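You operate a simulated robot arm through the tools that you are given. There is no shell and no other tool. Be economical: measure what you need, move in short steps, check, and stop when the job is done.

You are at the controls of a simulated robot arm. One attempt, no reset.

Task
Fit the silver rod into the black sleeve and put a blue mark on its end.
Fine: rod all the way down in the sleeve, then marking colour from the blue pad, blue brush back in its cup. Set down upright: blue brush. A coat counts when it lies all over at full strength: go over it till it gets no stronger.

The check looks at the end state, three seconds after you hand in, the way a careful person would. Anything else that was tipped, shoved, dropped, spilled or broken makes it a failure.

Robot
A 7-joint arm with a two-finger parallel gripper, fixed in place. Base frame: the origin is at the foot of the arm, x ahead of it, y to its left, z up; the work surface is at about z = 0. Lengths are in mm, angles in degrees, forces in N, time in s.
With the tool pointing down near the work surface it reaches from about 240 to 620 mm from the base axis. Its first joint turns from -66.0 to 66.0 degrees. Payload 2.6 kg.
The TCP is the grasp point between the finger pads, 30 mm short of the fingertips. In the tool frame z runs along the fingers and y along their closing line. The gripper opens to 94 mm. The fingers are 28 mm wide and 10 mm thick; the gripper's body (50 by 96 mm) begins 55 mm behind the TCP.
Orientation is told as [roll, pitch, yaw] about the base's x, y, z axes, in that order, counted from this pose: with the fingers straight down and closing along the base's y, the tool's x points along the base's -x, its y along +y and its z along -z.

Tools
- The arm moves only by the tool send_rows. Its argument "steps" is a list of rows, each a list of 6 numbers: the shift along the tool's x, y, z in units of 30 mm (1.0 is 30 mm), then the turn, a rotation vector about the tool's x, y, z in units of 8 degrees (1.0 is 8 degrees). In form: [[x, y, z, rx, ry, rz], ...]. A call has 1 to 12 rows; each row shifts and turns the commanded pose from where the row before left it, along the tool's axes as they then stand. "gripper" is the opening, from 0 (shut) to 1 (fully open), set as the call begins (left out, the last holds). A call with a number of a shift or a turn outside -1 to 1 is refused whole. A row lasts 0.2 s, in which the tool goes at most 50 mm and 8.6 degrees; a call with a longer step from one row to the next is refused whole, and so is a gripper value outside its range. A pose out of reach is approached as far as the arm can. The call stops where the force on the tool passes 90 N (or 10 N more than at its start, if that is more) or the arm is blocked; 0.2 s more then pass. Each finger travels about 72 mm/s and halts on what it meets, pressing with about 33 N; the grip force reading is that of the motor and also rises with nothing between the fingers. The clock runs only during rows and for 0.2 s after the last one: add rows that do not move to give the fingers time. It gives the time, the measured TCP pose, the force on the tool (base axes), the opening and the grip force at its end, in the units of the frame above (readings bear some noise), with the torque about the TCP (base axes, N m) and any sound that the robot's microphone picked up, and new pictures: "views" is both (left out), scene, wrist or none.
- Cameras (640 x 400 px; columns grow to the right, rows downward): "scene" is fixed at [37, 429.6, 572.9]; the picture's right is [-0.77, -0.64, 0.00], its down [-0.31, 0.37, -0.88] and it looks along [0.56, -0.67, -0.48] (base axes); focal length 291 px, centre (320, 200). "wrist" rides on the gripper at [76, 14, -103] in the tool frame; the picture's right is [-0.18, 0.98, 0.00], its down [-0.75, -0.14, -0.64] and it looks along [-0.63, -0.12, 0.77] (tool axes); focal length 243 px, centre (320, 200). There is no depth. A picture from a camera that has moved, and an enlarged one, comes with that camera's place and axes in the base frame and with its lens.
- zoom(camera, box): a new picture of the part [left, top, right, bottom] of that camera's present view, enlarged. It takes no simulated time.
- finish_job(): hands the job in; it is judged then, once.

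Work in short steps. Places have to be worked out from the pictures, the camera data and where the tool is seen: move nearer, look again, correct. Check each grasp and each placing, and mend what went wrong. You have 120 turns and 200 pictures in all, those below and enlarged ones among them. Open the gripper and draw the arm clear of the work before you hand the job in, unless the task says otherwise; then end with one line.

The tools are called as name(argument=value, ...) on one line, values as JSON. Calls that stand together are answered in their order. send_rows: Moves the arm, as the interface text tells. Its arguments: {"type":"object","properties":{"steps":{"type":"array","items":{"type":"array","items":{"type":"number"}}},"gripper":{"type":"number"},"views":{"type":"string","enum":["both","scene","wrist","none"]}},"required":["steps"]} The other tools are called the same way: zoom (camera, box) takes an enlarged picture of a part of a camera's view; finish_job () hands the job in.

At the start:

```text
clock: 0.0
position: [336.9, 131.0, 414.1]
tool_rot: [0.1, 0.0, 0.1]
ft_force: [0.7, -0.6, 0.1]
moment: [-0.01, 0.01, -0.03]
gripper_width: 94.0
grip_force: 0.0
```

scene: 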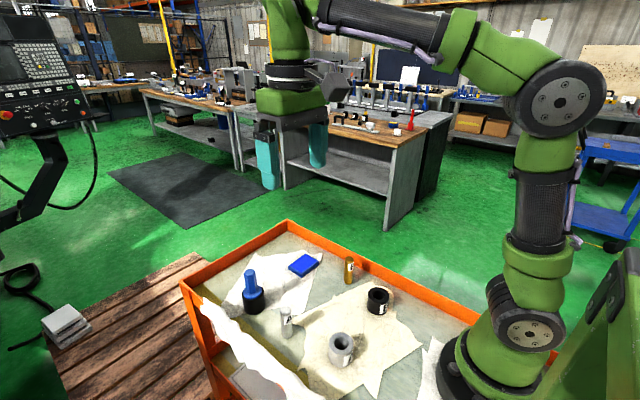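
wrist: 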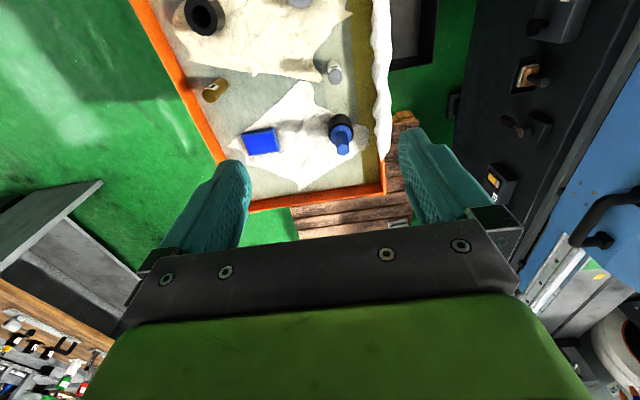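

I'll enlarge the work area in the scene view to identify the objects: brush, pad, rods, sleeves.

zoom(camera="scene", box=[220, 230, 420, 380])

zoom(camera="wrist", box=[130, 0, 420, 200])

```text
2.67 times, centred on (320, 305) of scene
camera zoom: at [37.0, 429.6, 572.9], right [-0.77, -0.64, 0.0], down [-0.31, 0.37, -0.88], along [0.56, -0.67, -0.48], focal length 776 px, centre (320, -80)
```

zoom: 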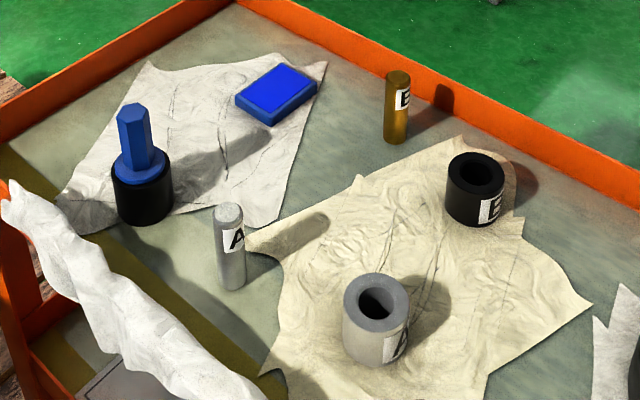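

```text
2.00 times, centred on (275, 100) of wrist
camera zoom: at [260.1, 145.7, 516.3], right [0.18, 0.98, 0.0], down [0.75, -0.14, 0.64], along [0.63, -0.12, -0.77], focal length 485 px, centre (410, 400)
```

zoom: 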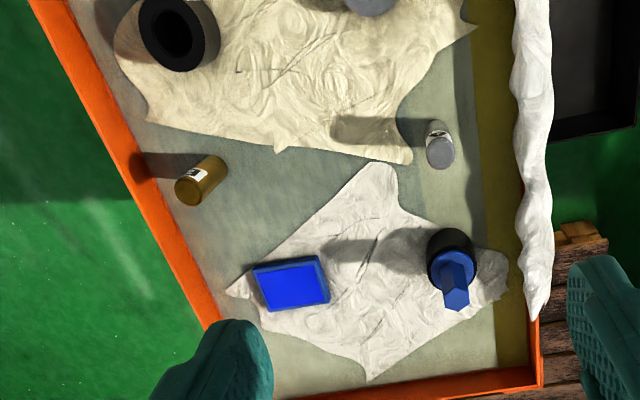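

Positions by triangulation: silver rod (A) at about (361,154), ~80 tall; black sleeve (B) at about (250,-40); brush (469,158); pad (483,-33). I move above the rod to z≈230 for a closer look.

send_rows(steps=[[-0.4, 0.4, 0.9, 0, 0, 0], [-0.4, 0.37, 0.9, 0, 0, 0], [0, 0, 0.9, 0, 0, 0], [0, 0, 0.9, 0, 0, 0], [0, 0, 0.9, 0, 0, 0], [0, 0, 0.9, 0, 0, 0], [0, 0, 0.7, 0, 0, 0]], gripper=0.7)

```text
clock: 1.6
position: [360.4, 153.0, 231.9]
tool_rot: [0.0, -0.1, 0.0]
ft_force: [-0.2, -0.6, -0.3]
moment: [0.01, -0.03, 0.04]
gripper_width: 66.0
grip_force: 0.1
camera wrist: at [284.7, 168.3, 335.1], right [0.18, 0.98, 0.0], down [0.75, -0.14, 0.64], along [0.63, -0.12, -0.77], focal length 243 px, centre (320, 200)
```

scene: 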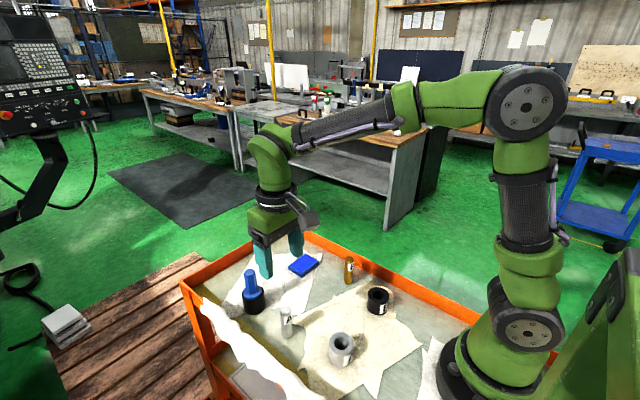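
wrist: 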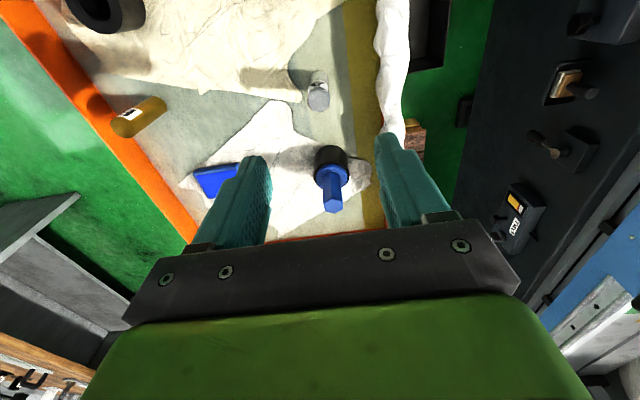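

The rod top now triangulates to (363,151). I zoom for finer edges.

zoom(camera="wrist", box=[270, 60, 370, 122])

zoom(camera="scene", box=[260, 295, 320, 345])

zoom(camera="scene", box=[350, 275, 410, 325])

```text
6.40 times, centred on (320, 91) of wrist
camera zoom: at [284.7, 168.3, 335.1], right [0.18, 0.98, 0.0], down [0.75, -0.14, 0.64], along [0.63, -0.12, -0.77], focal length 1553 px, centre (320, 898)
```

zoom: 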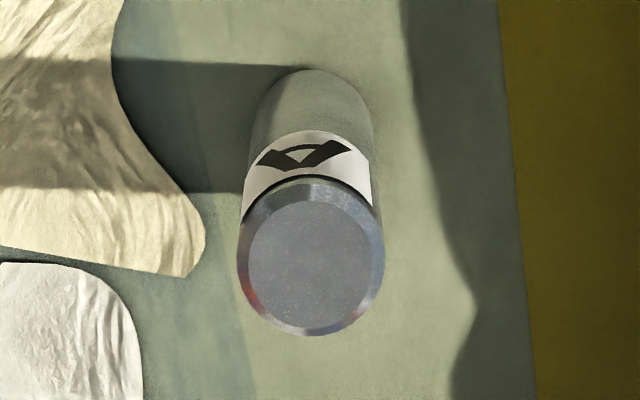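

```text
8.00 times, centred on (290, 320) of scene
camera zoom: at [37.0, 429.6, 572.9], right [-0.77, -0.64, 0.0], down [-0.31, 0.37, -0.88], along [0.56, -0.67, -0.48], focal length 2329 px, centre (560, -760)
```

zoom: 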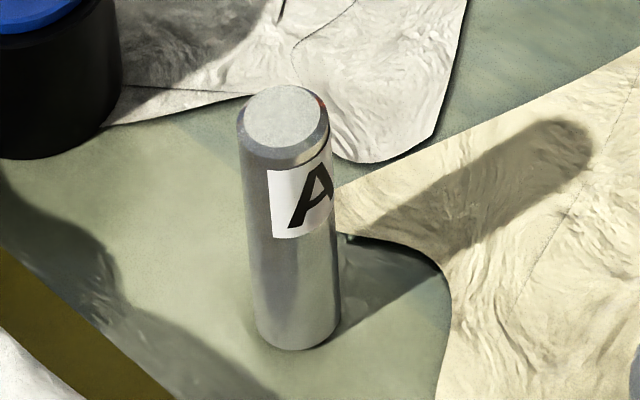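

```text
8.00 times, centred on (380, 300) of scene
camera zoom: at [37.0, 429.6, 572.9], right [-0.77, -0.64, 0.0], down [-0.31, 0.37, -0.88], along [0.56, -0.67, -0.48], focal length 2329 px, centre (-160, -600)
```

zoom: 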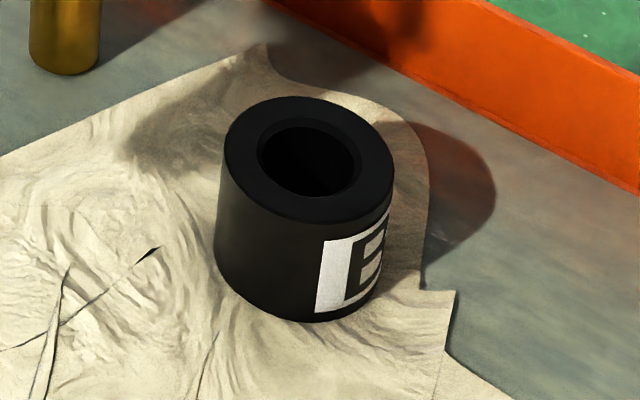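

Rod ~24 dia, ~78 tall; sleeve ~50 outer, ~42 tall. I'll grip the top ~28 mm of the rod: descend to TCP z≈80 at (363,152).

send_rows(steps=[[-0.09, -0.03, 0.9, 0, 0, 0], [0, 0, 0.9, 0, 0, 0], [0, 0, 0.9, 0, 0, 0], [0, 0, 0.9, 0, 0, 0], [0, 0, 0.6, 0, 0, 0]])

```text
clock: 2.8
position: [362.2, 151.0, 102.8]
tool_rot: [0.0, 0.0, -0.1]
ft_force: [0.2, 0.2, 0.0]
moment: [-0.03, -0.02, -0.01]
gripper_width: 65.9
grip_force: 0.0
camera wrist: at [286.5, 167.1, 205.8], right [0.18, 0.98, 0.0], down [0.75, -0.14, 0.64], along [0.63, -0.12, -0.77], focal length 243 px, centre (320, 200)
```

scene: 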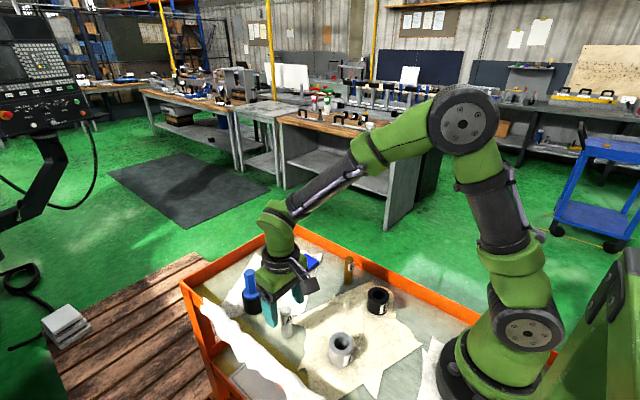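
wrist: 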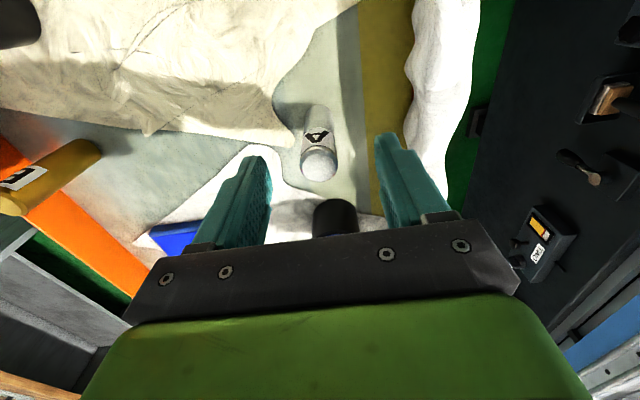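

Rod reads (362.6,152.5), well centred between the fingers. Descend to z≈80 and close.

send_rows(steps=[[0, 0.05, 0.4, 0, 0, 0], [0, 0, 0.36, 0, 0, 0]], views="none")

send_rows(steps=[[0, 0, 0, 0, 0, 0], [0, 0, 0, 0, 0, 0], [0, 0, 0, 0, 0, 0], [0, 0, 0, 0, 0, 0]], gripper=0.0, views="wrist")

```text
clock: 3.4
position: [363.6, 154.5, 82.0]
tool_rot: [0.1, 0.0, 0.1]
ft_force: [-0.5, -0.1, 0.6]
moment: [-0.02, -0.03, -0.01]
gripper_width: 65.5
grip_force: 0.0
```

```text
clock: 4.4
position: [363.9, 154.4, 82.3]
tool_rot: [-0.1, 0.1, 0.0]
ft_force: [0.4, 0.6, 0.2]
moment: [0.09, -0.03, 0.01]
gripper_width: 23.2
grip_force: 33.0
camera wrist: at [286.9, 167.8, 184.6], right [0.18, 0.98, 0.0], down [0.75, -0.14, 0.64], along [0.63, -0.12, -0.77], focal length 243 px, centre (320, 200)
```

wrist: 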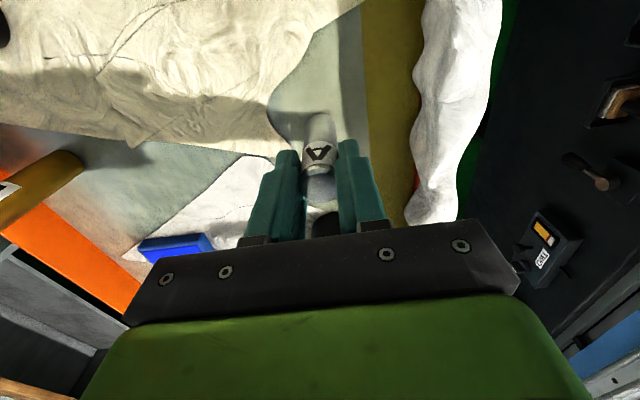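

Rod held (width 23.2). Lift 90 mm and carry over towards the sleeve at about (250,-40), with rod bottom well above it.

send_rows(steps=[[0, 0, -0.8, 0, 0, 0], [0, 0, -0.8, 0, 0, 0], [0, 0, -0.8, 0, 0, 0], [0, 0, -0.6, 0, 0, 0]], views="none")

send_rows(steps=[[0.5, -0.86, 0, 0, 0, 0], [0.55, -0.95, 0, 0, 0, 0], [0.55, -0.95, 0, 0, 0, 0], [0.55, -0.95, 0, 0, 0, 0], [0.55, -0.95, 0, 0, 0, 0], [0.55, -0.95, 0, 0, 0, 0], [0.5, -0.86, 0, 0, 0, 0]])

```text
clock: 5.4
position: [365.0, 153.8, 172.6]
tool_rot: [0.0, -0.1, 0.0]
ft_force: [-0.3, 0.2, -2.5]
moment: [-0.03, -0.02, 0.01]
gripper_width: 23.2
grip_force: 32.6
```

```text
clock: 7.0
position: [250.0, -38.5, 173.4]
tool_rot: [0.0, 0.0, 0.0]
ft_force: [1.0, -0.6, -2.6]
moment: [-0.02, -0.02, 0.0]
gripper_width: 23.1
grip_force: 33.3
camera wrist: at [173.2, -22.2, 276.2], right [0.18, 0.98, 0.0], down [0.75, -0.14, 0.64], along [0.63, -0.12, -0.77], focal length 243 px, centre (320, 200)
```

scene: 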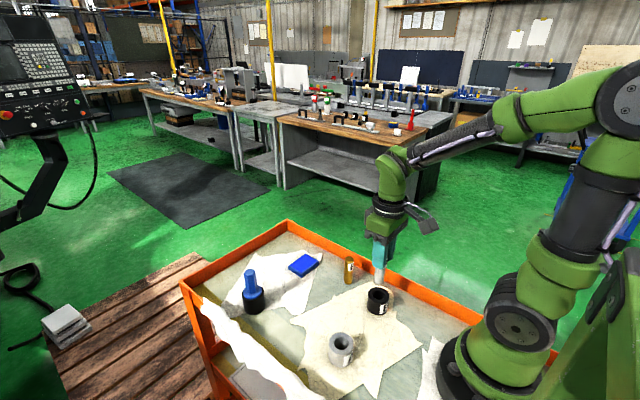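
wrist: 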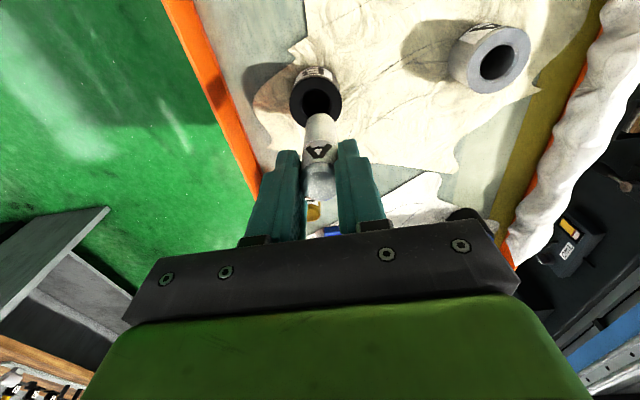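

Close-ups of both views to align the rod axis with the bore.

zoom(camera="wrist", box=[260, 50, 388, 210])

zoom(camera="scene", box=[345, 250, 425, 320])

```text
2.50 times, centred on (324, 130) of wrist
camera zoom: at [173.2, -22.2, 276.2], right [0.18, 0.98, 0.0], down [0.75, -0.14, 0.64], along [0.63, -0.12, -0.77], focal length 606 px, centre (310, 375)
```

zoom: 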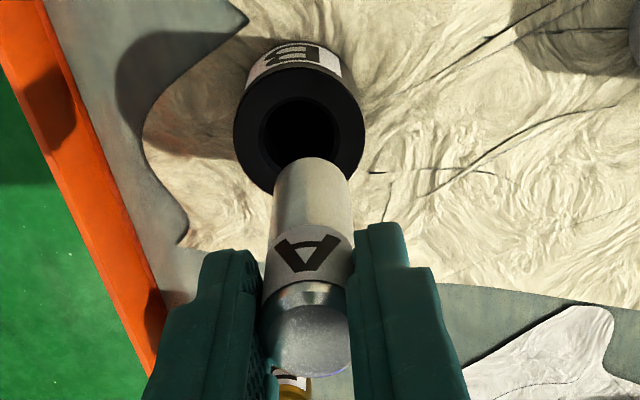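

```text
5.71 times, centred on (385, 285) of scene
camera zoom: at [37.0, 429.6, 572.9], right [-0.77, -0.64, 0.0], down [-0.31, 0.37, -0.88], along [0.56, -0.67, -0.48], focal length 1664 px, centre (-51, -286)
```

zoom: 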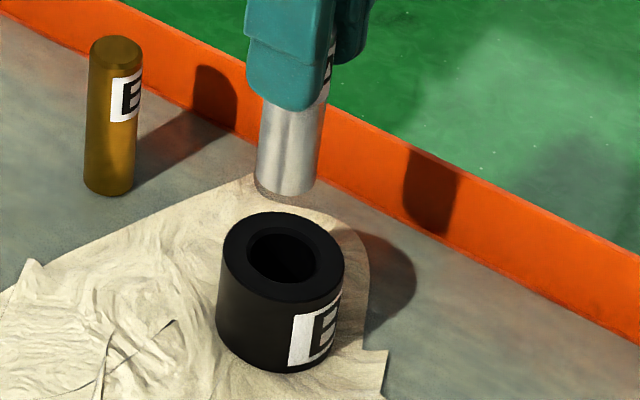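

Scene and wrist agree: rod must shift about (-1.8,-3.6) mm to sit over the bore. Shift and descend to ~10 mm above the sleeve, then check again.

send_rows(steps=[[0.06, -0.12, 0.3, 0, 0, 0], [0, 0, 0.5, 0, 0, 0], [0, 0, 0.4, 0, 0, 0], [0, 0, 0, 0, 0, 0]], views="none")

zoom(camera="wrist", box=[260, 70, 388, 150])

zoom(camera="scene", box=[345, 265, 409, 305])

```text
clock: 8.0
position: [247.7, -40.9, 136.8]
tool_rot: [0.1, 0.0, 0.0]
ft_force: [-0.6, -0.2, -3.0]
moment: [0.02, -0.02, 0.0]
gripper_width: 23.1
grip_force: 32.8
```

```text
5.00 times, centred on (324, 110) of wrist
camera zoom: at [171.1, -26.7, 239.4], right [0.18, 0.98, 0.0], down [0.75, -0.14, 0.64], along [0.63, -0.12, -0.77], focal length 1213 px, centre (300, 650)
```

zoom: 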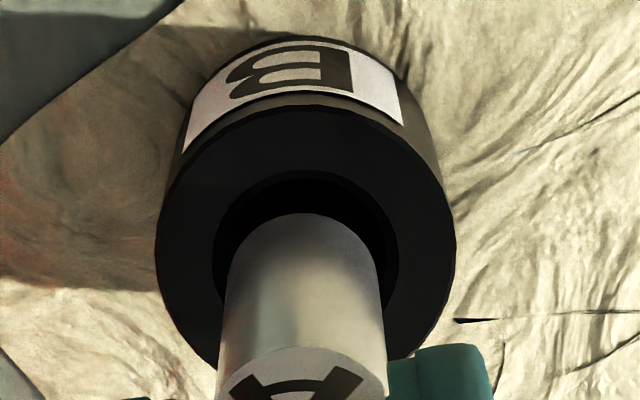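

```text
10.00 times, centred on (377, 285) of scene
camera zoom: at [37.0, 429.6, 572.9], right [-0.77, -0.64, 0.0], down [-0.31, 0.37, -0.88], along [0.56, -0.67, -0.48], focal length 2911 px, centre (-250, -650)
```

zoom: 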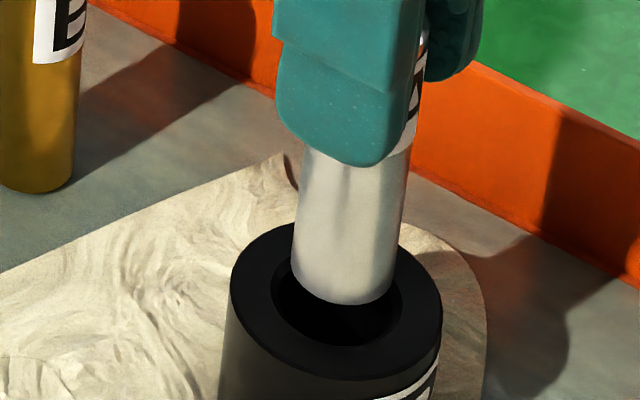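

Rod bottom is centred over the bore in both views to within ~1 mm. Descend slowly 24 mm to start insertion.

send_rows(steps=[[0, 0, 0.2, 0, 0, 0], [0, 0, 0.2, 0, 0, 0], [0, 0, 0.2, 0, 0, 0], [0, 0, 0.2, 0, 0, 0]], views="none")

zoom(camera="scene", box=[345, 265, 425, 325])

```text
clock: 9.0
position: [248.6, -43.4, 112.4]
tool_rot: [0.0, 0.0, -0.1]
ft_force: [-1.4, 1.8, -2.4]
moment: [0.12, 0.08, 0.02]
gripper_width: 23.0
grip_force: 33.0
```

```text
6.67 times, centred on (385, 295) of scene
camera zoom: at [37.0, 429.6, 572.9], right [-0.77, -0.64, 0.0], down [-0.31, 0.37, -0.88], along [0.56, -0.67, -0.48], focal length 1941 px, centre (-113, -433)
```

zoom: 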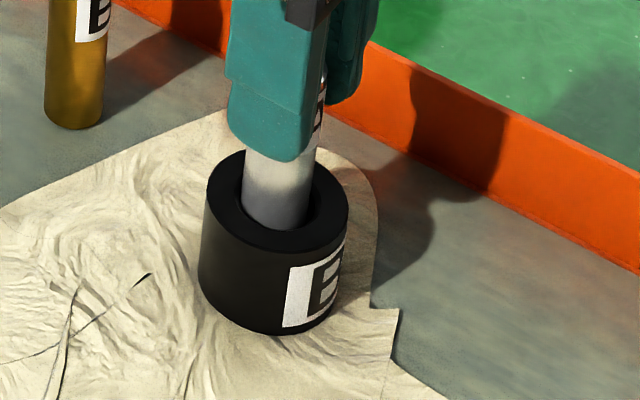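

Insertion has begun (~12 mm in) with only slight side force; nudge toward relief (-0.3,+0.5) and continue down 15 mm.

send_rows(steps=[[0.01, 0.017, 0.15, 0, 0, 0], [0, 0, 0.15, 0, 0, 0], [0, 0, 0.2, 0, 0, 0]], views="none")

```text
clock: 9.8
position: [247.0, -41.7, 96.4]
tool_rot: [-0.1, 0.0, -0.1]
ft_force: [-0.5, 0.5, -1.9]
moment: [-0.01, -0.01, -0.01]
gripper_width: 22.7
grip_force: 33.2
```

Side force gone. Continue down toward bottom (expected TCP z ≈ 82) in small steps.

send_rows(steps=[[0, 0, 0.15, 0, 0, 0], [0, 0, 0.15, 0, 0, 0], [0, 0, 0.1, 0, 0, 0]], views="none")

zoom(camera="scene", box=[345, 265, 425, 325])

```text
clock: 10.6
position: [249.5, -43.4, 87.1]
tool_rot: [-0.1, -0.1, 0.0]
ft_force: [-0.9, 0.6, -1.7]
moment: [0.11, 0.03, -0.01]
gripper_width: 23.3
grip_force: 33.0
```

```text
6.67 times, centred on (385, 295) of scene
camera zoom: at [37.0, 429.6, 572.9], right [-0.77, -0.64, 0.0], down [-0.31, 0.37, -0.88], along [0.56, -0.67, -0.48], focal length 1941 px, centre (-113, -433)
```

zoom: 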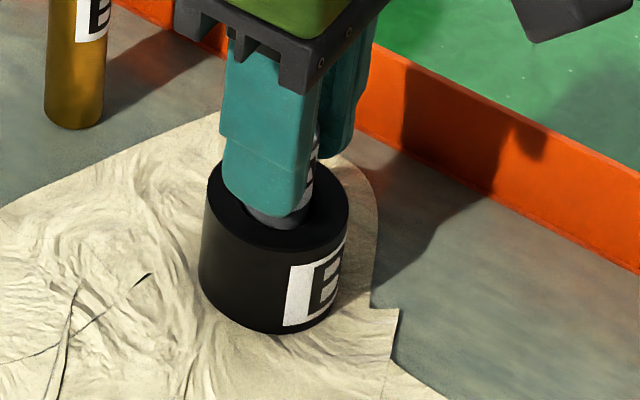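

Sleeve hasn't moved. Continue in 1.5 mm steps watching vertical force.

send_rows(steps=[[0, 0, 0.06, 0, 0, 0], [0, 0, 0.06, 0, 0, 0]], views="none")

send_rows(steps=[[0, 0, 0.05, 0, 0, 0]], views="none")

```text
clock: 11.2
position: [250.2, -43.3, 84.0]
tool_rot: [-0.1, -0.2, 0.0]
ft_force: [-5.3, 4.5, 33.3]
moment: [0.53, 0.12, 0.06]
gripper_width: 23.2
grip_force: 33.1
```

```text
clock: 11.6
position: [250.2, -42.8, 81.5]
tool_rot: [-0.1, -0.2, 0.1]
ft_force: [3.6, 5.1, 21.6]
moment: [0.51, -0.4, 0.06]
gripper_width: 23.0
grip_force: 33.1
```

Vertical force of 20-33 N at the height where the rod stood on the table: it appears bottomed. Open slightly to release and look.

send_rows(steps=[[0, 0, 0, 0, 0, 0], [0, 0, 0, 0, 0, 0]], gripper=0.45, views="none")

send_rows(steps=[[0, 0, -0.8, 0, 0, 0], [0, 0, -0.8, 0, 0, 0], [0, 0, -0.8, 0, 0, 0]])

zoom(camera="scene", box=[345, 265, 425, 325])

zoom(camera="wrist", box=[260, 50, 388, 210])

```text
clock: 12.2
position: [248.8, -42.8, 80.1]
tool_rot: [-0.1, 0.1, 0.0]
ft_force: [1.0, -0.2, 0.0]
moment: [0.0, 0.03, 0.0]
gripper_width: 42.2
grip_force: 0.1
```

```text
clock: 13.0
position: [250.6, -43.3, 152.4]
tool_rot: [0.0, 0.0, 0.0]
ft_force: [0.1, 0.4, -0.2]
moment: [-0.04, -0.02, 0.0]
gripper_width: 42.5
grip_force: 0.1
camera wrist: at [173.9, -27.4, 255.2], right [0.18, 0.98, 0.0], down [0.75, -0.14, 0.64], along [0.63, -0.12, -0.77], focal length 243 px, centre (320, 200)
```

scene: 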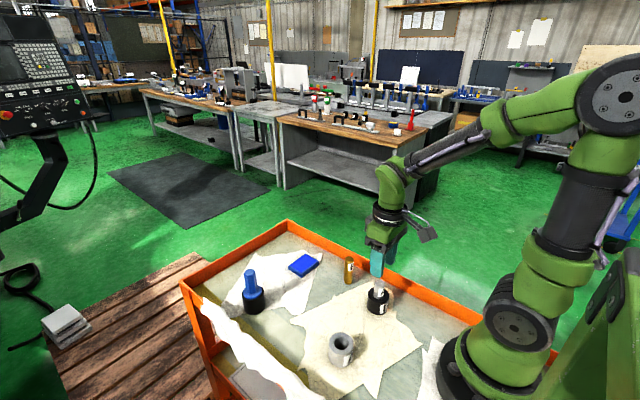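
wrist: 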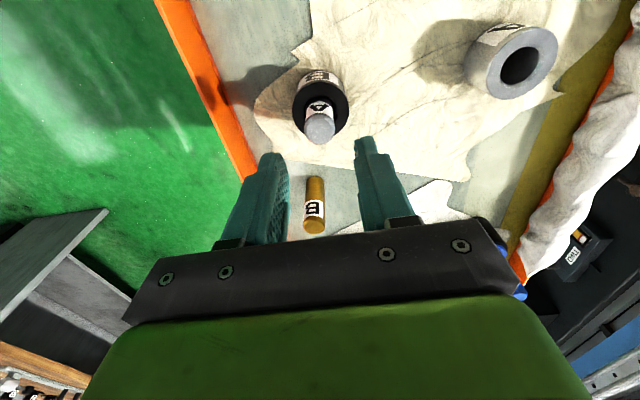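

```text
6.67 times, centred on (385, 295) of scene
camera zoom: at [37.0, 429.6, 572.9], right [-0.77, -0.64, 0.0], down [-0.31, 0.37, -0.88], along [0.56, -0.67, -0.48], focal length 1941 px, centre (-113, -433)
```

zoom: 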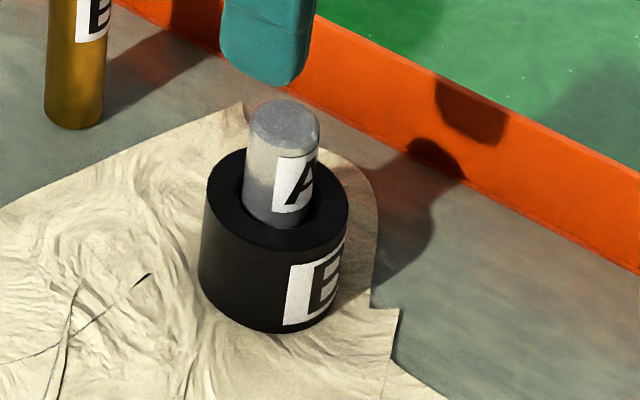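

```text
2.50 times, centred on (324, 130) of wrist
camera zoom: at [173.9, -27.4, 255.2], right [0.18, 0.98, 0.0], down [0.75, -0.14, 0.64], along [0.63, -0.12, -0.77], focal length 606 px, centre (310, 375)
```

zoom: 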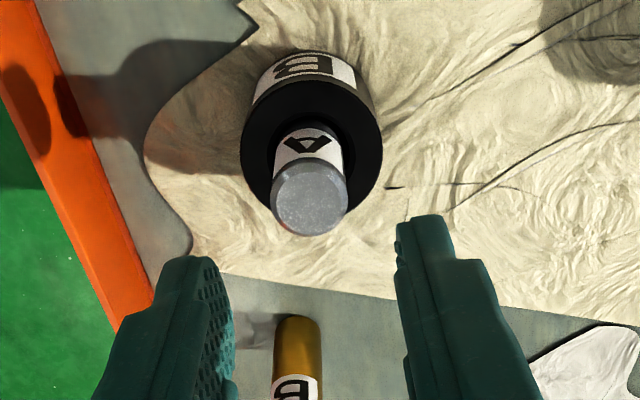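

Rod looks seated, about 80 mm top height as when free on the table. To be sure, I press on its top with shut fingers gently.

send_rows(steps=[[0, 0, 0, 0, 0, 0], [0, 0, 0, 0, 0, 0], [0, 0.03, 0.6, 0, 0, 0], [0, 0, 0.6, 0, 0, 0]], gripper=0.0, views="none")

send_rows(steps=[[0, 0, 0.06, 0, 0, 0], [0, 0, 0.06, 0, 0, 0]], views="none")

send_rows(steps=[[0, 0, 0.06, 0, 0, 0]], views="none")

```text
clock: 14.0
position: [250.1, -43.4, 115.7]
tool_rot: [0.1, 0.0, 0.0]
ft_force: [-0.3, -0.3, 0.2]
moment: [0.02, 0.02, -0.01]
gripper_width: 0.2
grip_force: 33.0
```

```text
clock: 14.6
position: [249.3, -41.3, 110.8]
tool_rot: [0.1, -0.1, 0.0]
ft_force: [0.2, 0.3, -0.3]
moment: [-0.02, 0.02, 0.03]
gripper_width: 0.1
grip_force: 32.8
```

```text
clock: 15.0
position: [249.2, -41.7, 110.9]
tool_rot: [0.0, 0.0, 0.0]
ft_force: [-2.1, 0.2, 8.4]
moment: [0.02, 0.12, 0.02]
gripper_width: 0.0
grip_force: 32.9
```

Contact at TCP z≈110 → rod top at z≈80. One more 1.5 mm to confirm it's solid.

send_rows(steps=[[0, 0, 0.05, 0, 0, 0]], views="none")

send_rows(steps=[[0, 0, 0.05, 0, 0, 0]], views="none")

```text
clock: 15.4
position: [249.7, -42.6, 108.6]
tool_rot: [-0.1, -0.4, -0.2]
ft_force: [-14.9, -0.3, 69.0]
moment: [-0.03, 0.92, 0.01]
gripper_width: 0.2
grip_force: 32.8
```

```text
clock: 15.8
position: [251.3, -42.1, 110.6]
tool_rot: [0.0, -0.6, -0.2]
ft_force: [-5.5, -0.4, 14.7]
moment: [-0.02, 0.24, -0.01]
gripper_width: 0.0
grip_force: 33.4
stopped in row 1: the force on the tool passed its limit at 92 N (the readings are from after the stop); the commanded pose is now the measured one
```

Solid (69→92 N with no movement): the rod is fully down. Rise, and check it hasn't shifted.

send_rows(steps=[[0, 0, -0.5, 0, 0.07, 0], [0, 0, -0.9, 0, 0, 0], [0, 0, -0.9, 0, 0, 0], [0, 0, -0.9, 0, 0, 0], [0, 0, -0.5, 0, 0, 0]], views="none")

send_rows(steps=[[-0.9, 0.85, 0, 0, 0, 0], [-0.9, 0.85, 0, 0, 0, 0], [-0.9, 0.85, 0, 0, 0, 0], [-0.9, 0.85, 0, 0, 0, 0], [-0.9, 0.85, 0, 0, 0, 0], [-0.9, 0.85, 0, 0, 0, 0], [-0.9, 0.85, 0, 0, 0, 0], [-0.9, 0.75, 0, 0, 0, 0]], gripper=0.7)

zoom(camera="scene", box=[345, 265, 425, 325])

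zoom(camera="scene", box=[210, 245, 290, 325])

```text
clock: 17.0
position: [253.7, -44.2, 220.1]
tool_rot: [-0.1, 0.1, -0.2]
ft_force: [0.0, -0.5, 0.4]
moment: [0.0, 0.02, 0.02]
gripper_width: 0.1
grip_force: 33.2
```

```text
clock: 18.8
position: [467.6, 160.2, 223.3]
tool_rot: [0.0, 0.1, -0.2]
ft_force: [0.6, -0.1, -0.7]
moment: [0.01, 0.01, 0.03]
gripper_width: 65.6
grip_force: 0.1
camera wrist: at [390.6, 175.3, 325.6], right [0.19, 0.98, 0.0], down [0.75, -0.14, 0.64], along [0.63, -0.12, -0.77], focal length 243 px, centre (320, 200)
```

scene: 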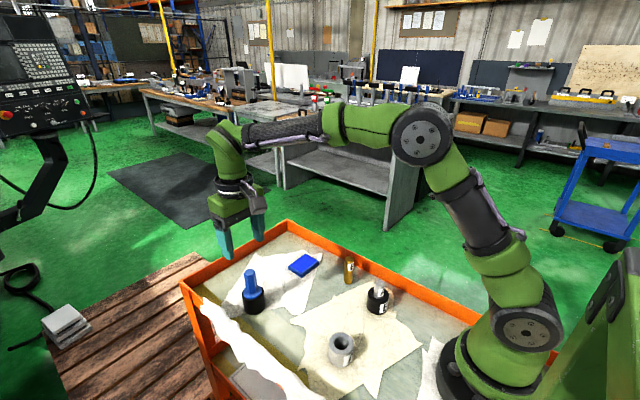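
wrist: 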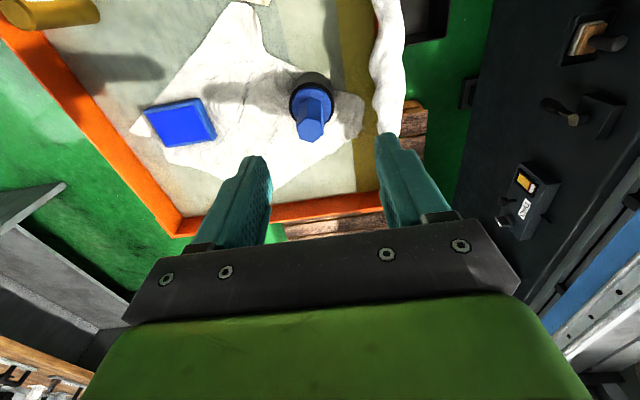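

```text
6.67 times, centred on (385, 295) of scene
camera zoom: at [37.0, 429.5, 572.9], right [-0.77, -0.64, 0.0], down [-0.31, 0.37, -0.88], along [0.56, -0.67, -0.48], focal length 1941 px, centre (-113, -433)
```

zoom: 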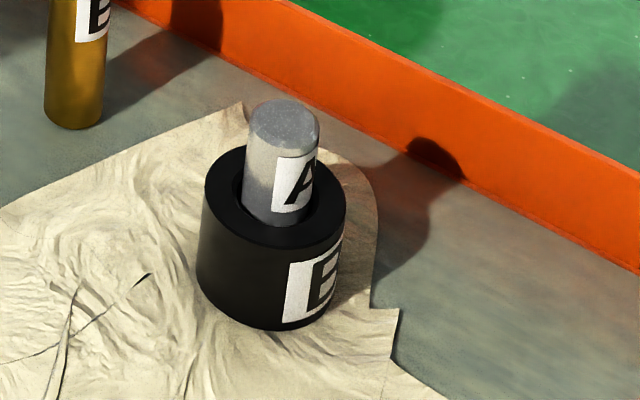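

```text
5.00 times, centred on (250, 285) of scene
camera zoom: at [37.0, 429.5, 572.9], right [-0.77, -0.64, 0.0], down [-0.31, 0.37, -0.88], along [0.56, -0.67, -0.48], focal length 1456 px, centre (670, -225)
```

zoom: 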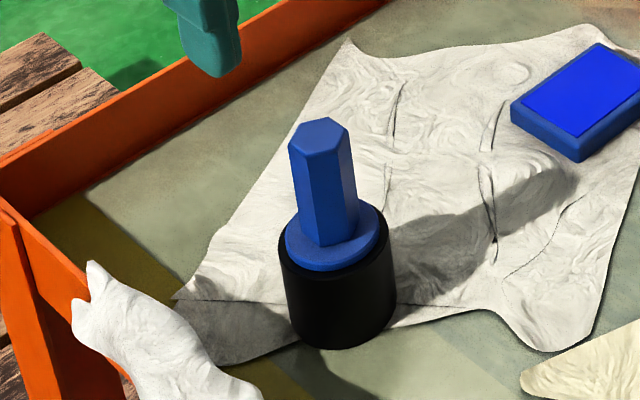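

Rod seated, upright. Brush estimate: (480,150), handle top z≈114, flange ≈46. Check the hex orientation from the wrist.

zoom(camera="wrist", box=[270, 60, 366, 156])

```text
4.17 times, centred on (318, 108) of wrist
camera zoom: at [390.6, 175.3, 325.6], right [0.19, 0.98, 0.0], down [0.75, -0.14, 0.64], along [0.63, -0.12, -0.77], focal length 1011 px, centre (328, 583)
```

zoom: 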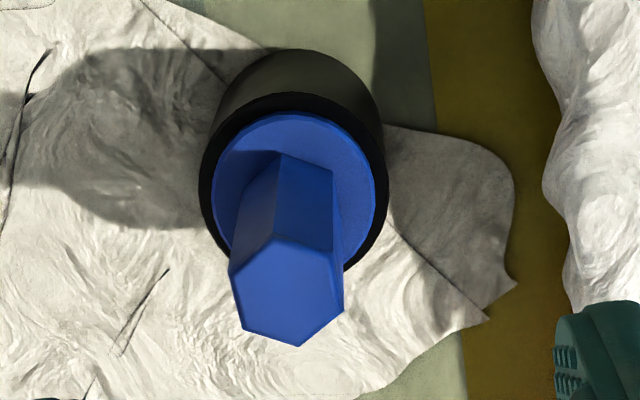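

Hex flats are perpendicular to y — ideal for the grip; centre (481,149), width ~23. Descend to TCP z≈86.

send_rows(steps=[[-0.45, -0.37, 0.5, 0, 0, 0], [0, 0, 0.9, 0, 0, 0], [0, 0, 0.9, 0, 0, 0], [0, 0, 0.9, 0, 0, 0], [0, 0, 0.8, 0, 0, 0], [0, 0, 0.5, 0, 0, 0]])

```text
clock: 20.2
position: [481.8, 147.2, 86.9]
tool_rot: [0.0, 0.1, -0.2]
ft_force: [-0.4, 0.8, -1.5]
moment: [0.02, 0.0, 0.01]
gripper_width: 65.8
grip_force: 0.1
camera wrist: at [405.1, 162.0, 188.7], right [0.19, 0.98, 0.0], down [0.75, -0.14, 0.64], along [0.63, -0.12, -0.77], focal length 243 px, centre (320, 200)
```

scene: 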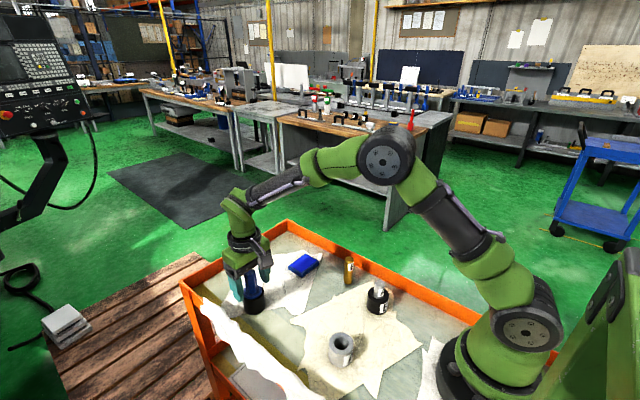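
wrist: 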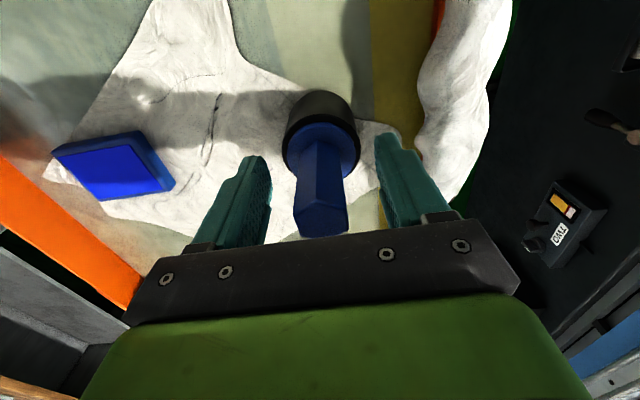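

Handle is centred between the fingers. Close.

send_rows(steps=[[0, 0.03, 0, 0, 0, 0], [0, 0, 0, 0, 0, 0], [0, 0, 0, 0, 0, 0], [0, 0, 0, 0, 0, 0]], gripper=0.0, views="none")

send_rows(steps=[[0, 0, -0.3, 0, 0, 0], [0, 0, -0.5, 0, 0, 0], [0, 0, -0.8, 0, 0, 0], [0, 0, -0.8, 0, 0, 0]])

zoom(camera="scene", box=[200, 215, 300, 325])

```text
clock: 21.2
position: [480.2, 149.5, 86.2]
tool_rot: [0.1, 0.2, -0.2]
ft_force: [0.5, -1.3, 0.0]
moment: [0.01, 0.0, -0.02]
gripper_width: 23.5
grip_force: 32.8
```

```text
clock: 22.2
position: [482.1, 149.6, 156.6]
tool_rot: [0.0, 0.1, -0.1]
ft_force: [-0.8, -0.7, -0.9]
moment: [0.02, -0.01, 0.01]
gripper_width: 23.2
grip_force: 33.1
camera wrist: at [405.3, 163.3, 260.1], right [0.19, 0.98, 0.0], down [0.75, -0.14, 0.64], along [0.63, -0.12, -0.77], focal length 243 px, centre (320, 200)
```

scene: 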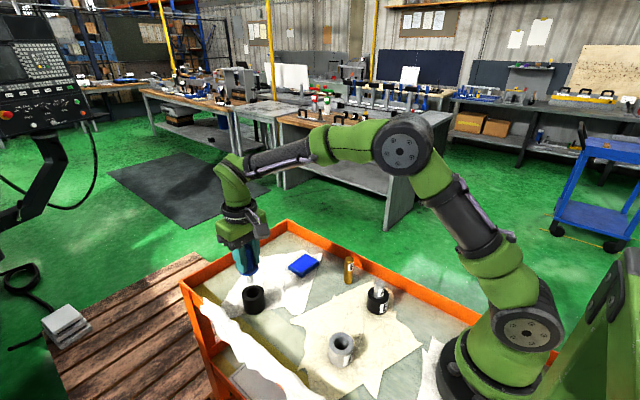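
wrist: 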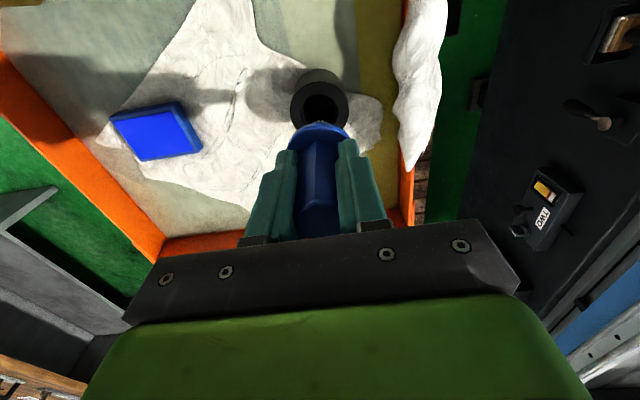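

```text
3.64 times, centred on (250, 270) of scene
camera zoom: at [37.0, 429.6, 572.9], right [-0.77, -0.64, 0.0], down [-0.31, 0.37, -0.88], along [0.56, -0.67, -0.48], focal length 1059 px, centre (574, -54)
```

zoom: 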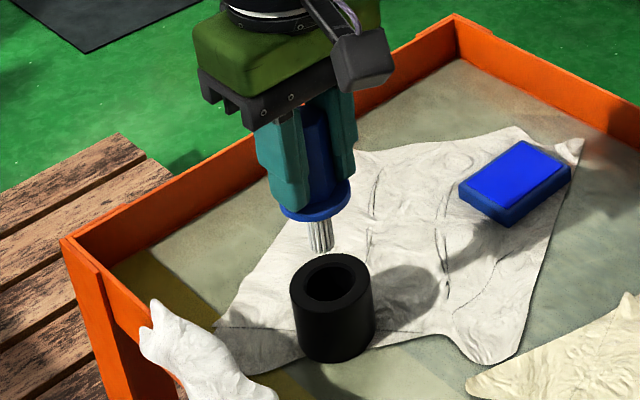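

Brush held; bristle tip ≈74 mm below TCP. Pad centre ≈(482,-29). Carry there at this height and look.

send_rows(steps=[[0, -0.95, 0, 0, 0, 0], [0, -1, 0, 0, 0, 0], [0, -1, 0, 0, 0, 0], [0, -1, 0, 0, 0, 0], [0, -1, 0, 0, 0, 0], [0, -1, 0, 0, 0, 0], [0, 0, 0, 0, 0, 0]])

zoom(camera="scene", box=[260, 215, 360, 285])

zoom(camera="wrist", box=[240, 60, 400, 180])

```text
clock: 23.8
position: [481.6, -31.1, 161.2]
tool_rot: [0.0, 0.1, -0.3]
ft_force: [-0.7, 0.8, 0.3]
moment: [0.01, -0.03, -0.03]
gripper_width: 23.4
grip_force: 33.2
camera wrist: at [406.8, -15.1, 263.5], right [0.19, 0.98, 0.0], down [0.75, -0.14, 0.64], along [0.63, -0.12, -0.77], focal length 243 px, centre (320, 200)
```

scene: 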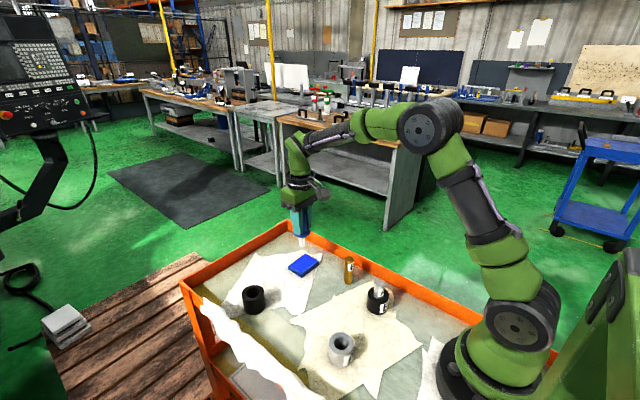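
wrist: 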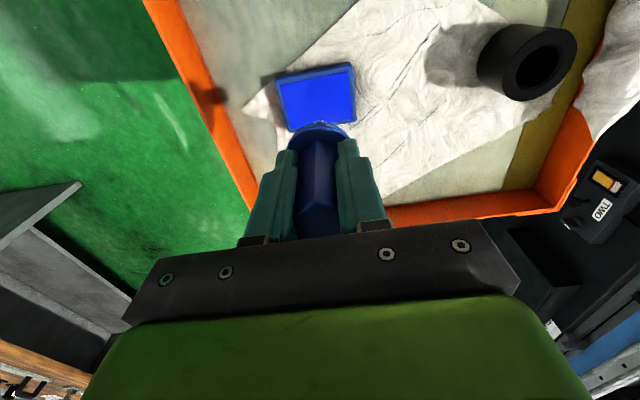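

```text
5.71 times, centred on (310, 250) of scene
camera zoom: at [37.1, 429.5, 572.9], right [-0.77, -0.64, 0.0], down [-0.31, 0.37, -0.88], along [0.56, -0.67, -0.48], focal length 1664 px, centre (377, -86)
```

zoom: 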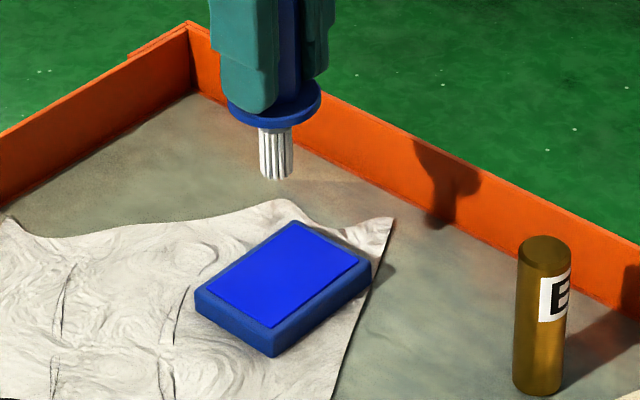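

```text
3.33 times, centred on (320, 120) of wrist
camera zoom: at [406.8, -15.1, 263.5], right [0.19, 0.98, 0.0], down [0.75, -0.14, 0.64], along [0.63, -0.12, -0.77], focal length 809 px, centre (320, 467)
```

zoom: 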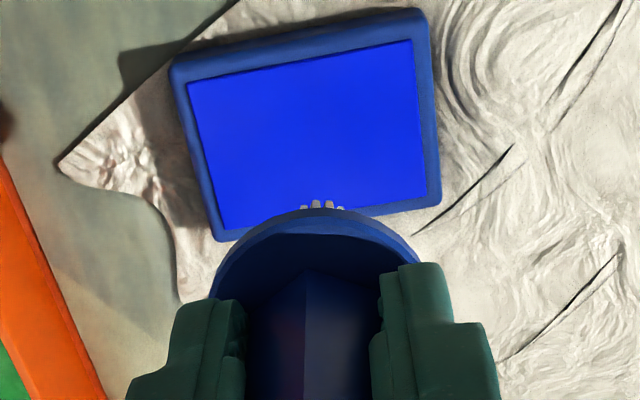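

Pad ink centre ≈(484.5,-32), top z≈13; bristle contact expected near TCP z≈88. Descend to ~94.

send_rows(steps=[[-0.1, -0.03, 0.6, 0, 0, 0], [0, 0, 0.8, 0, 0, 0], [0, 0, 0.7, 0, 0, 0], [0, 0, 0, 0, 0, 0]], views="none")

zoom(camera="scene", box=[260, 225, 350, 285])

```text
clock: 24.8
position: [483.7, -30.2, 96.1]
tool_rot: [0.0, 0.1, -0.2]
ft_force: [0.4, 1.1, -0.3]
moment: [-0.01, 0.0, -0.01]
gripper_width: 23.5
grip_force: 32.9
```

```text
6.67 times, centred on (305, 255) of scene
camera zoom: at [37.0, 429.6, 572.9], right [-0.77, -0.64, 0.0], down [-0.31, 0.37, -0.88], along [0.56, -0.67, -0.48], focal length 1941 px, centre (420, -167)
```

zoom: 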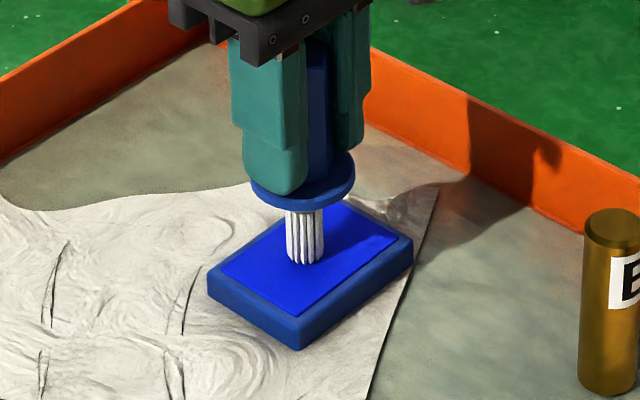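

Bristles hover just above the pad centre. Lower in small steps and watch force.

send_rows(steps=[[0, 0, 0.1, 0, 0, 0], [0, 0, 0.1, 0, 0, 0]], views="none")

send_rows(steps=[[0, 0, 0.07, 0, 0, 0]], views="none")

zoom(camera="scene", box=[260, 225, 350, 285])

```text
clock: 25.4
position: [485.9, -30.5, 93.2]
tool_rot: [-0.1, -0.3, -0.2]
ft_force: [-3.7, 0.4, 24.9]
moment: [0.04, 0.29, 0.04]
gripper_width: 23.8
grip_force: 32.9
```

```text
clock: 25.8
position: [485.5, -29.5, 91.6]
tool_rot: [0.0, -0.6, -0.1]
ft_force: [-3.3, 3.0, 41.5]
moment: [0.23, 0.3, 0.03]
gripper_width: 23.6
grip_force: 33.1
```

```text
6.67 times, centred on (305, 255) of scene
camera zoom: at [36.8, 429.6, 572.9], right [-0.77, -0.64, 0.0], down [-0.31, 0.37, -0.88], along [0.56, -0.67, -0.48], focal length 1941 px, centre (420, -167)
```

zoom: 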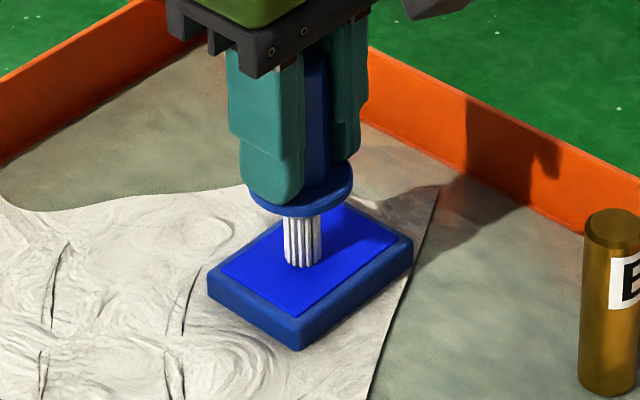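

Firm contact (41 N). Ease up ~1.5 mm and dwell a moment to soak.

send_rows(steps=[[0, 0, -0.06, 0, 0, 0], [0, 0, 0, 0, 0, 0], [0, 0, 0, 0, 0, 0], [0, 0, 0, 0, 0, 0]], views="none")

send_rows(steps=[[0, 0, -0.3, 0, 0.05, 0], [0, 0, -0.9, 0, 0, 0], [0, 0, -0.9, 0, 0, 0]])

zoom(camera="scene", box=[260, 215, 360, 285])

```text
clock: 26.8
position: [485.8, -30.1, 91.8]
tool_rot: [-0.1, -0.4, 0.0]
ft_force: [4.0, 7.6, 31.1]
moment: [0.57, -0.33, -0.02]
gripper_width: 23.7
grip_force: 32.7
```

```text
clock: 27.6
position: [486.8, -30.1, 151.4]
tool_rot: [0.0, 0.5, -0.1]
ft_force: [0.1, -0.8, -0.7]
moment: [0.02, -0.01, -0.03]
gripper_width: 23.4
grip_force: 33.2
camera wrist: at [411.6, -15.2, 254.3], right [0.19, 0.98, 0.0], down [0.76, -0.14, 0.63], along [0.62, -0.12, -0.77], focal length 243 px, centre (320, 200)
```

scene: 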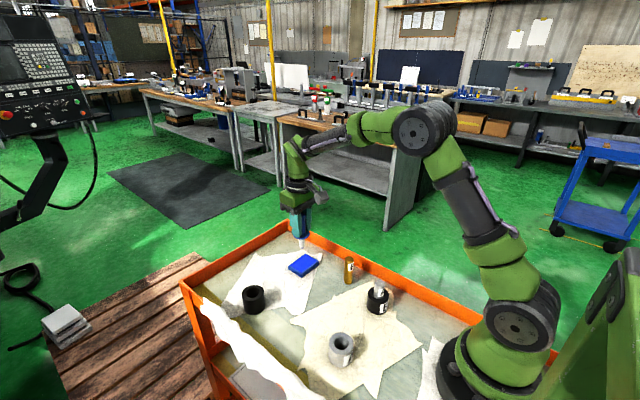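
wrist: 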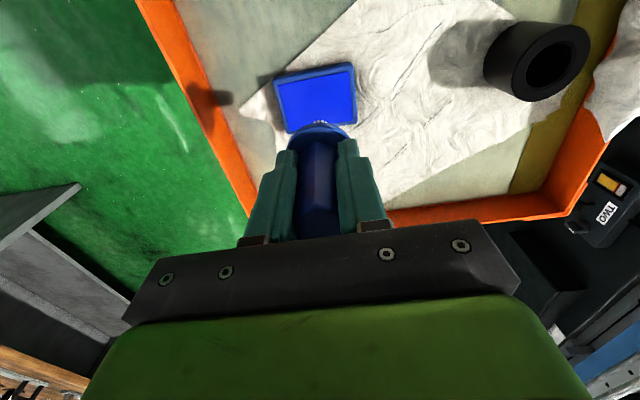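

```text
5.71 times, centred on (310, 250) of scene
camera zoom: at [37.0, 429.6, 572.9], right [-0.77, -0.64, 0.0], down [-0.31, 0.37, -0.88], along [0.56, -0.67, -0.48], focal length 1664 px, centre (377, -86)
```

zoom: 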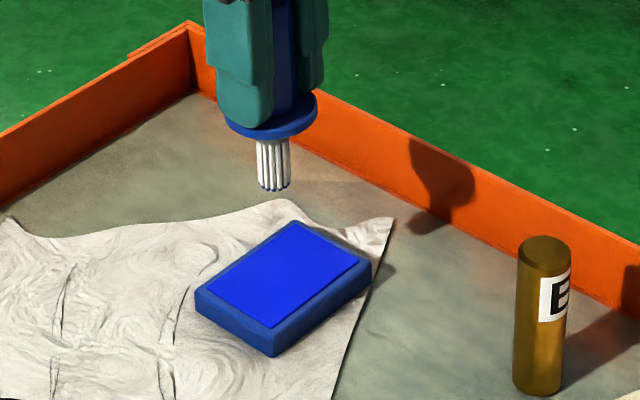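

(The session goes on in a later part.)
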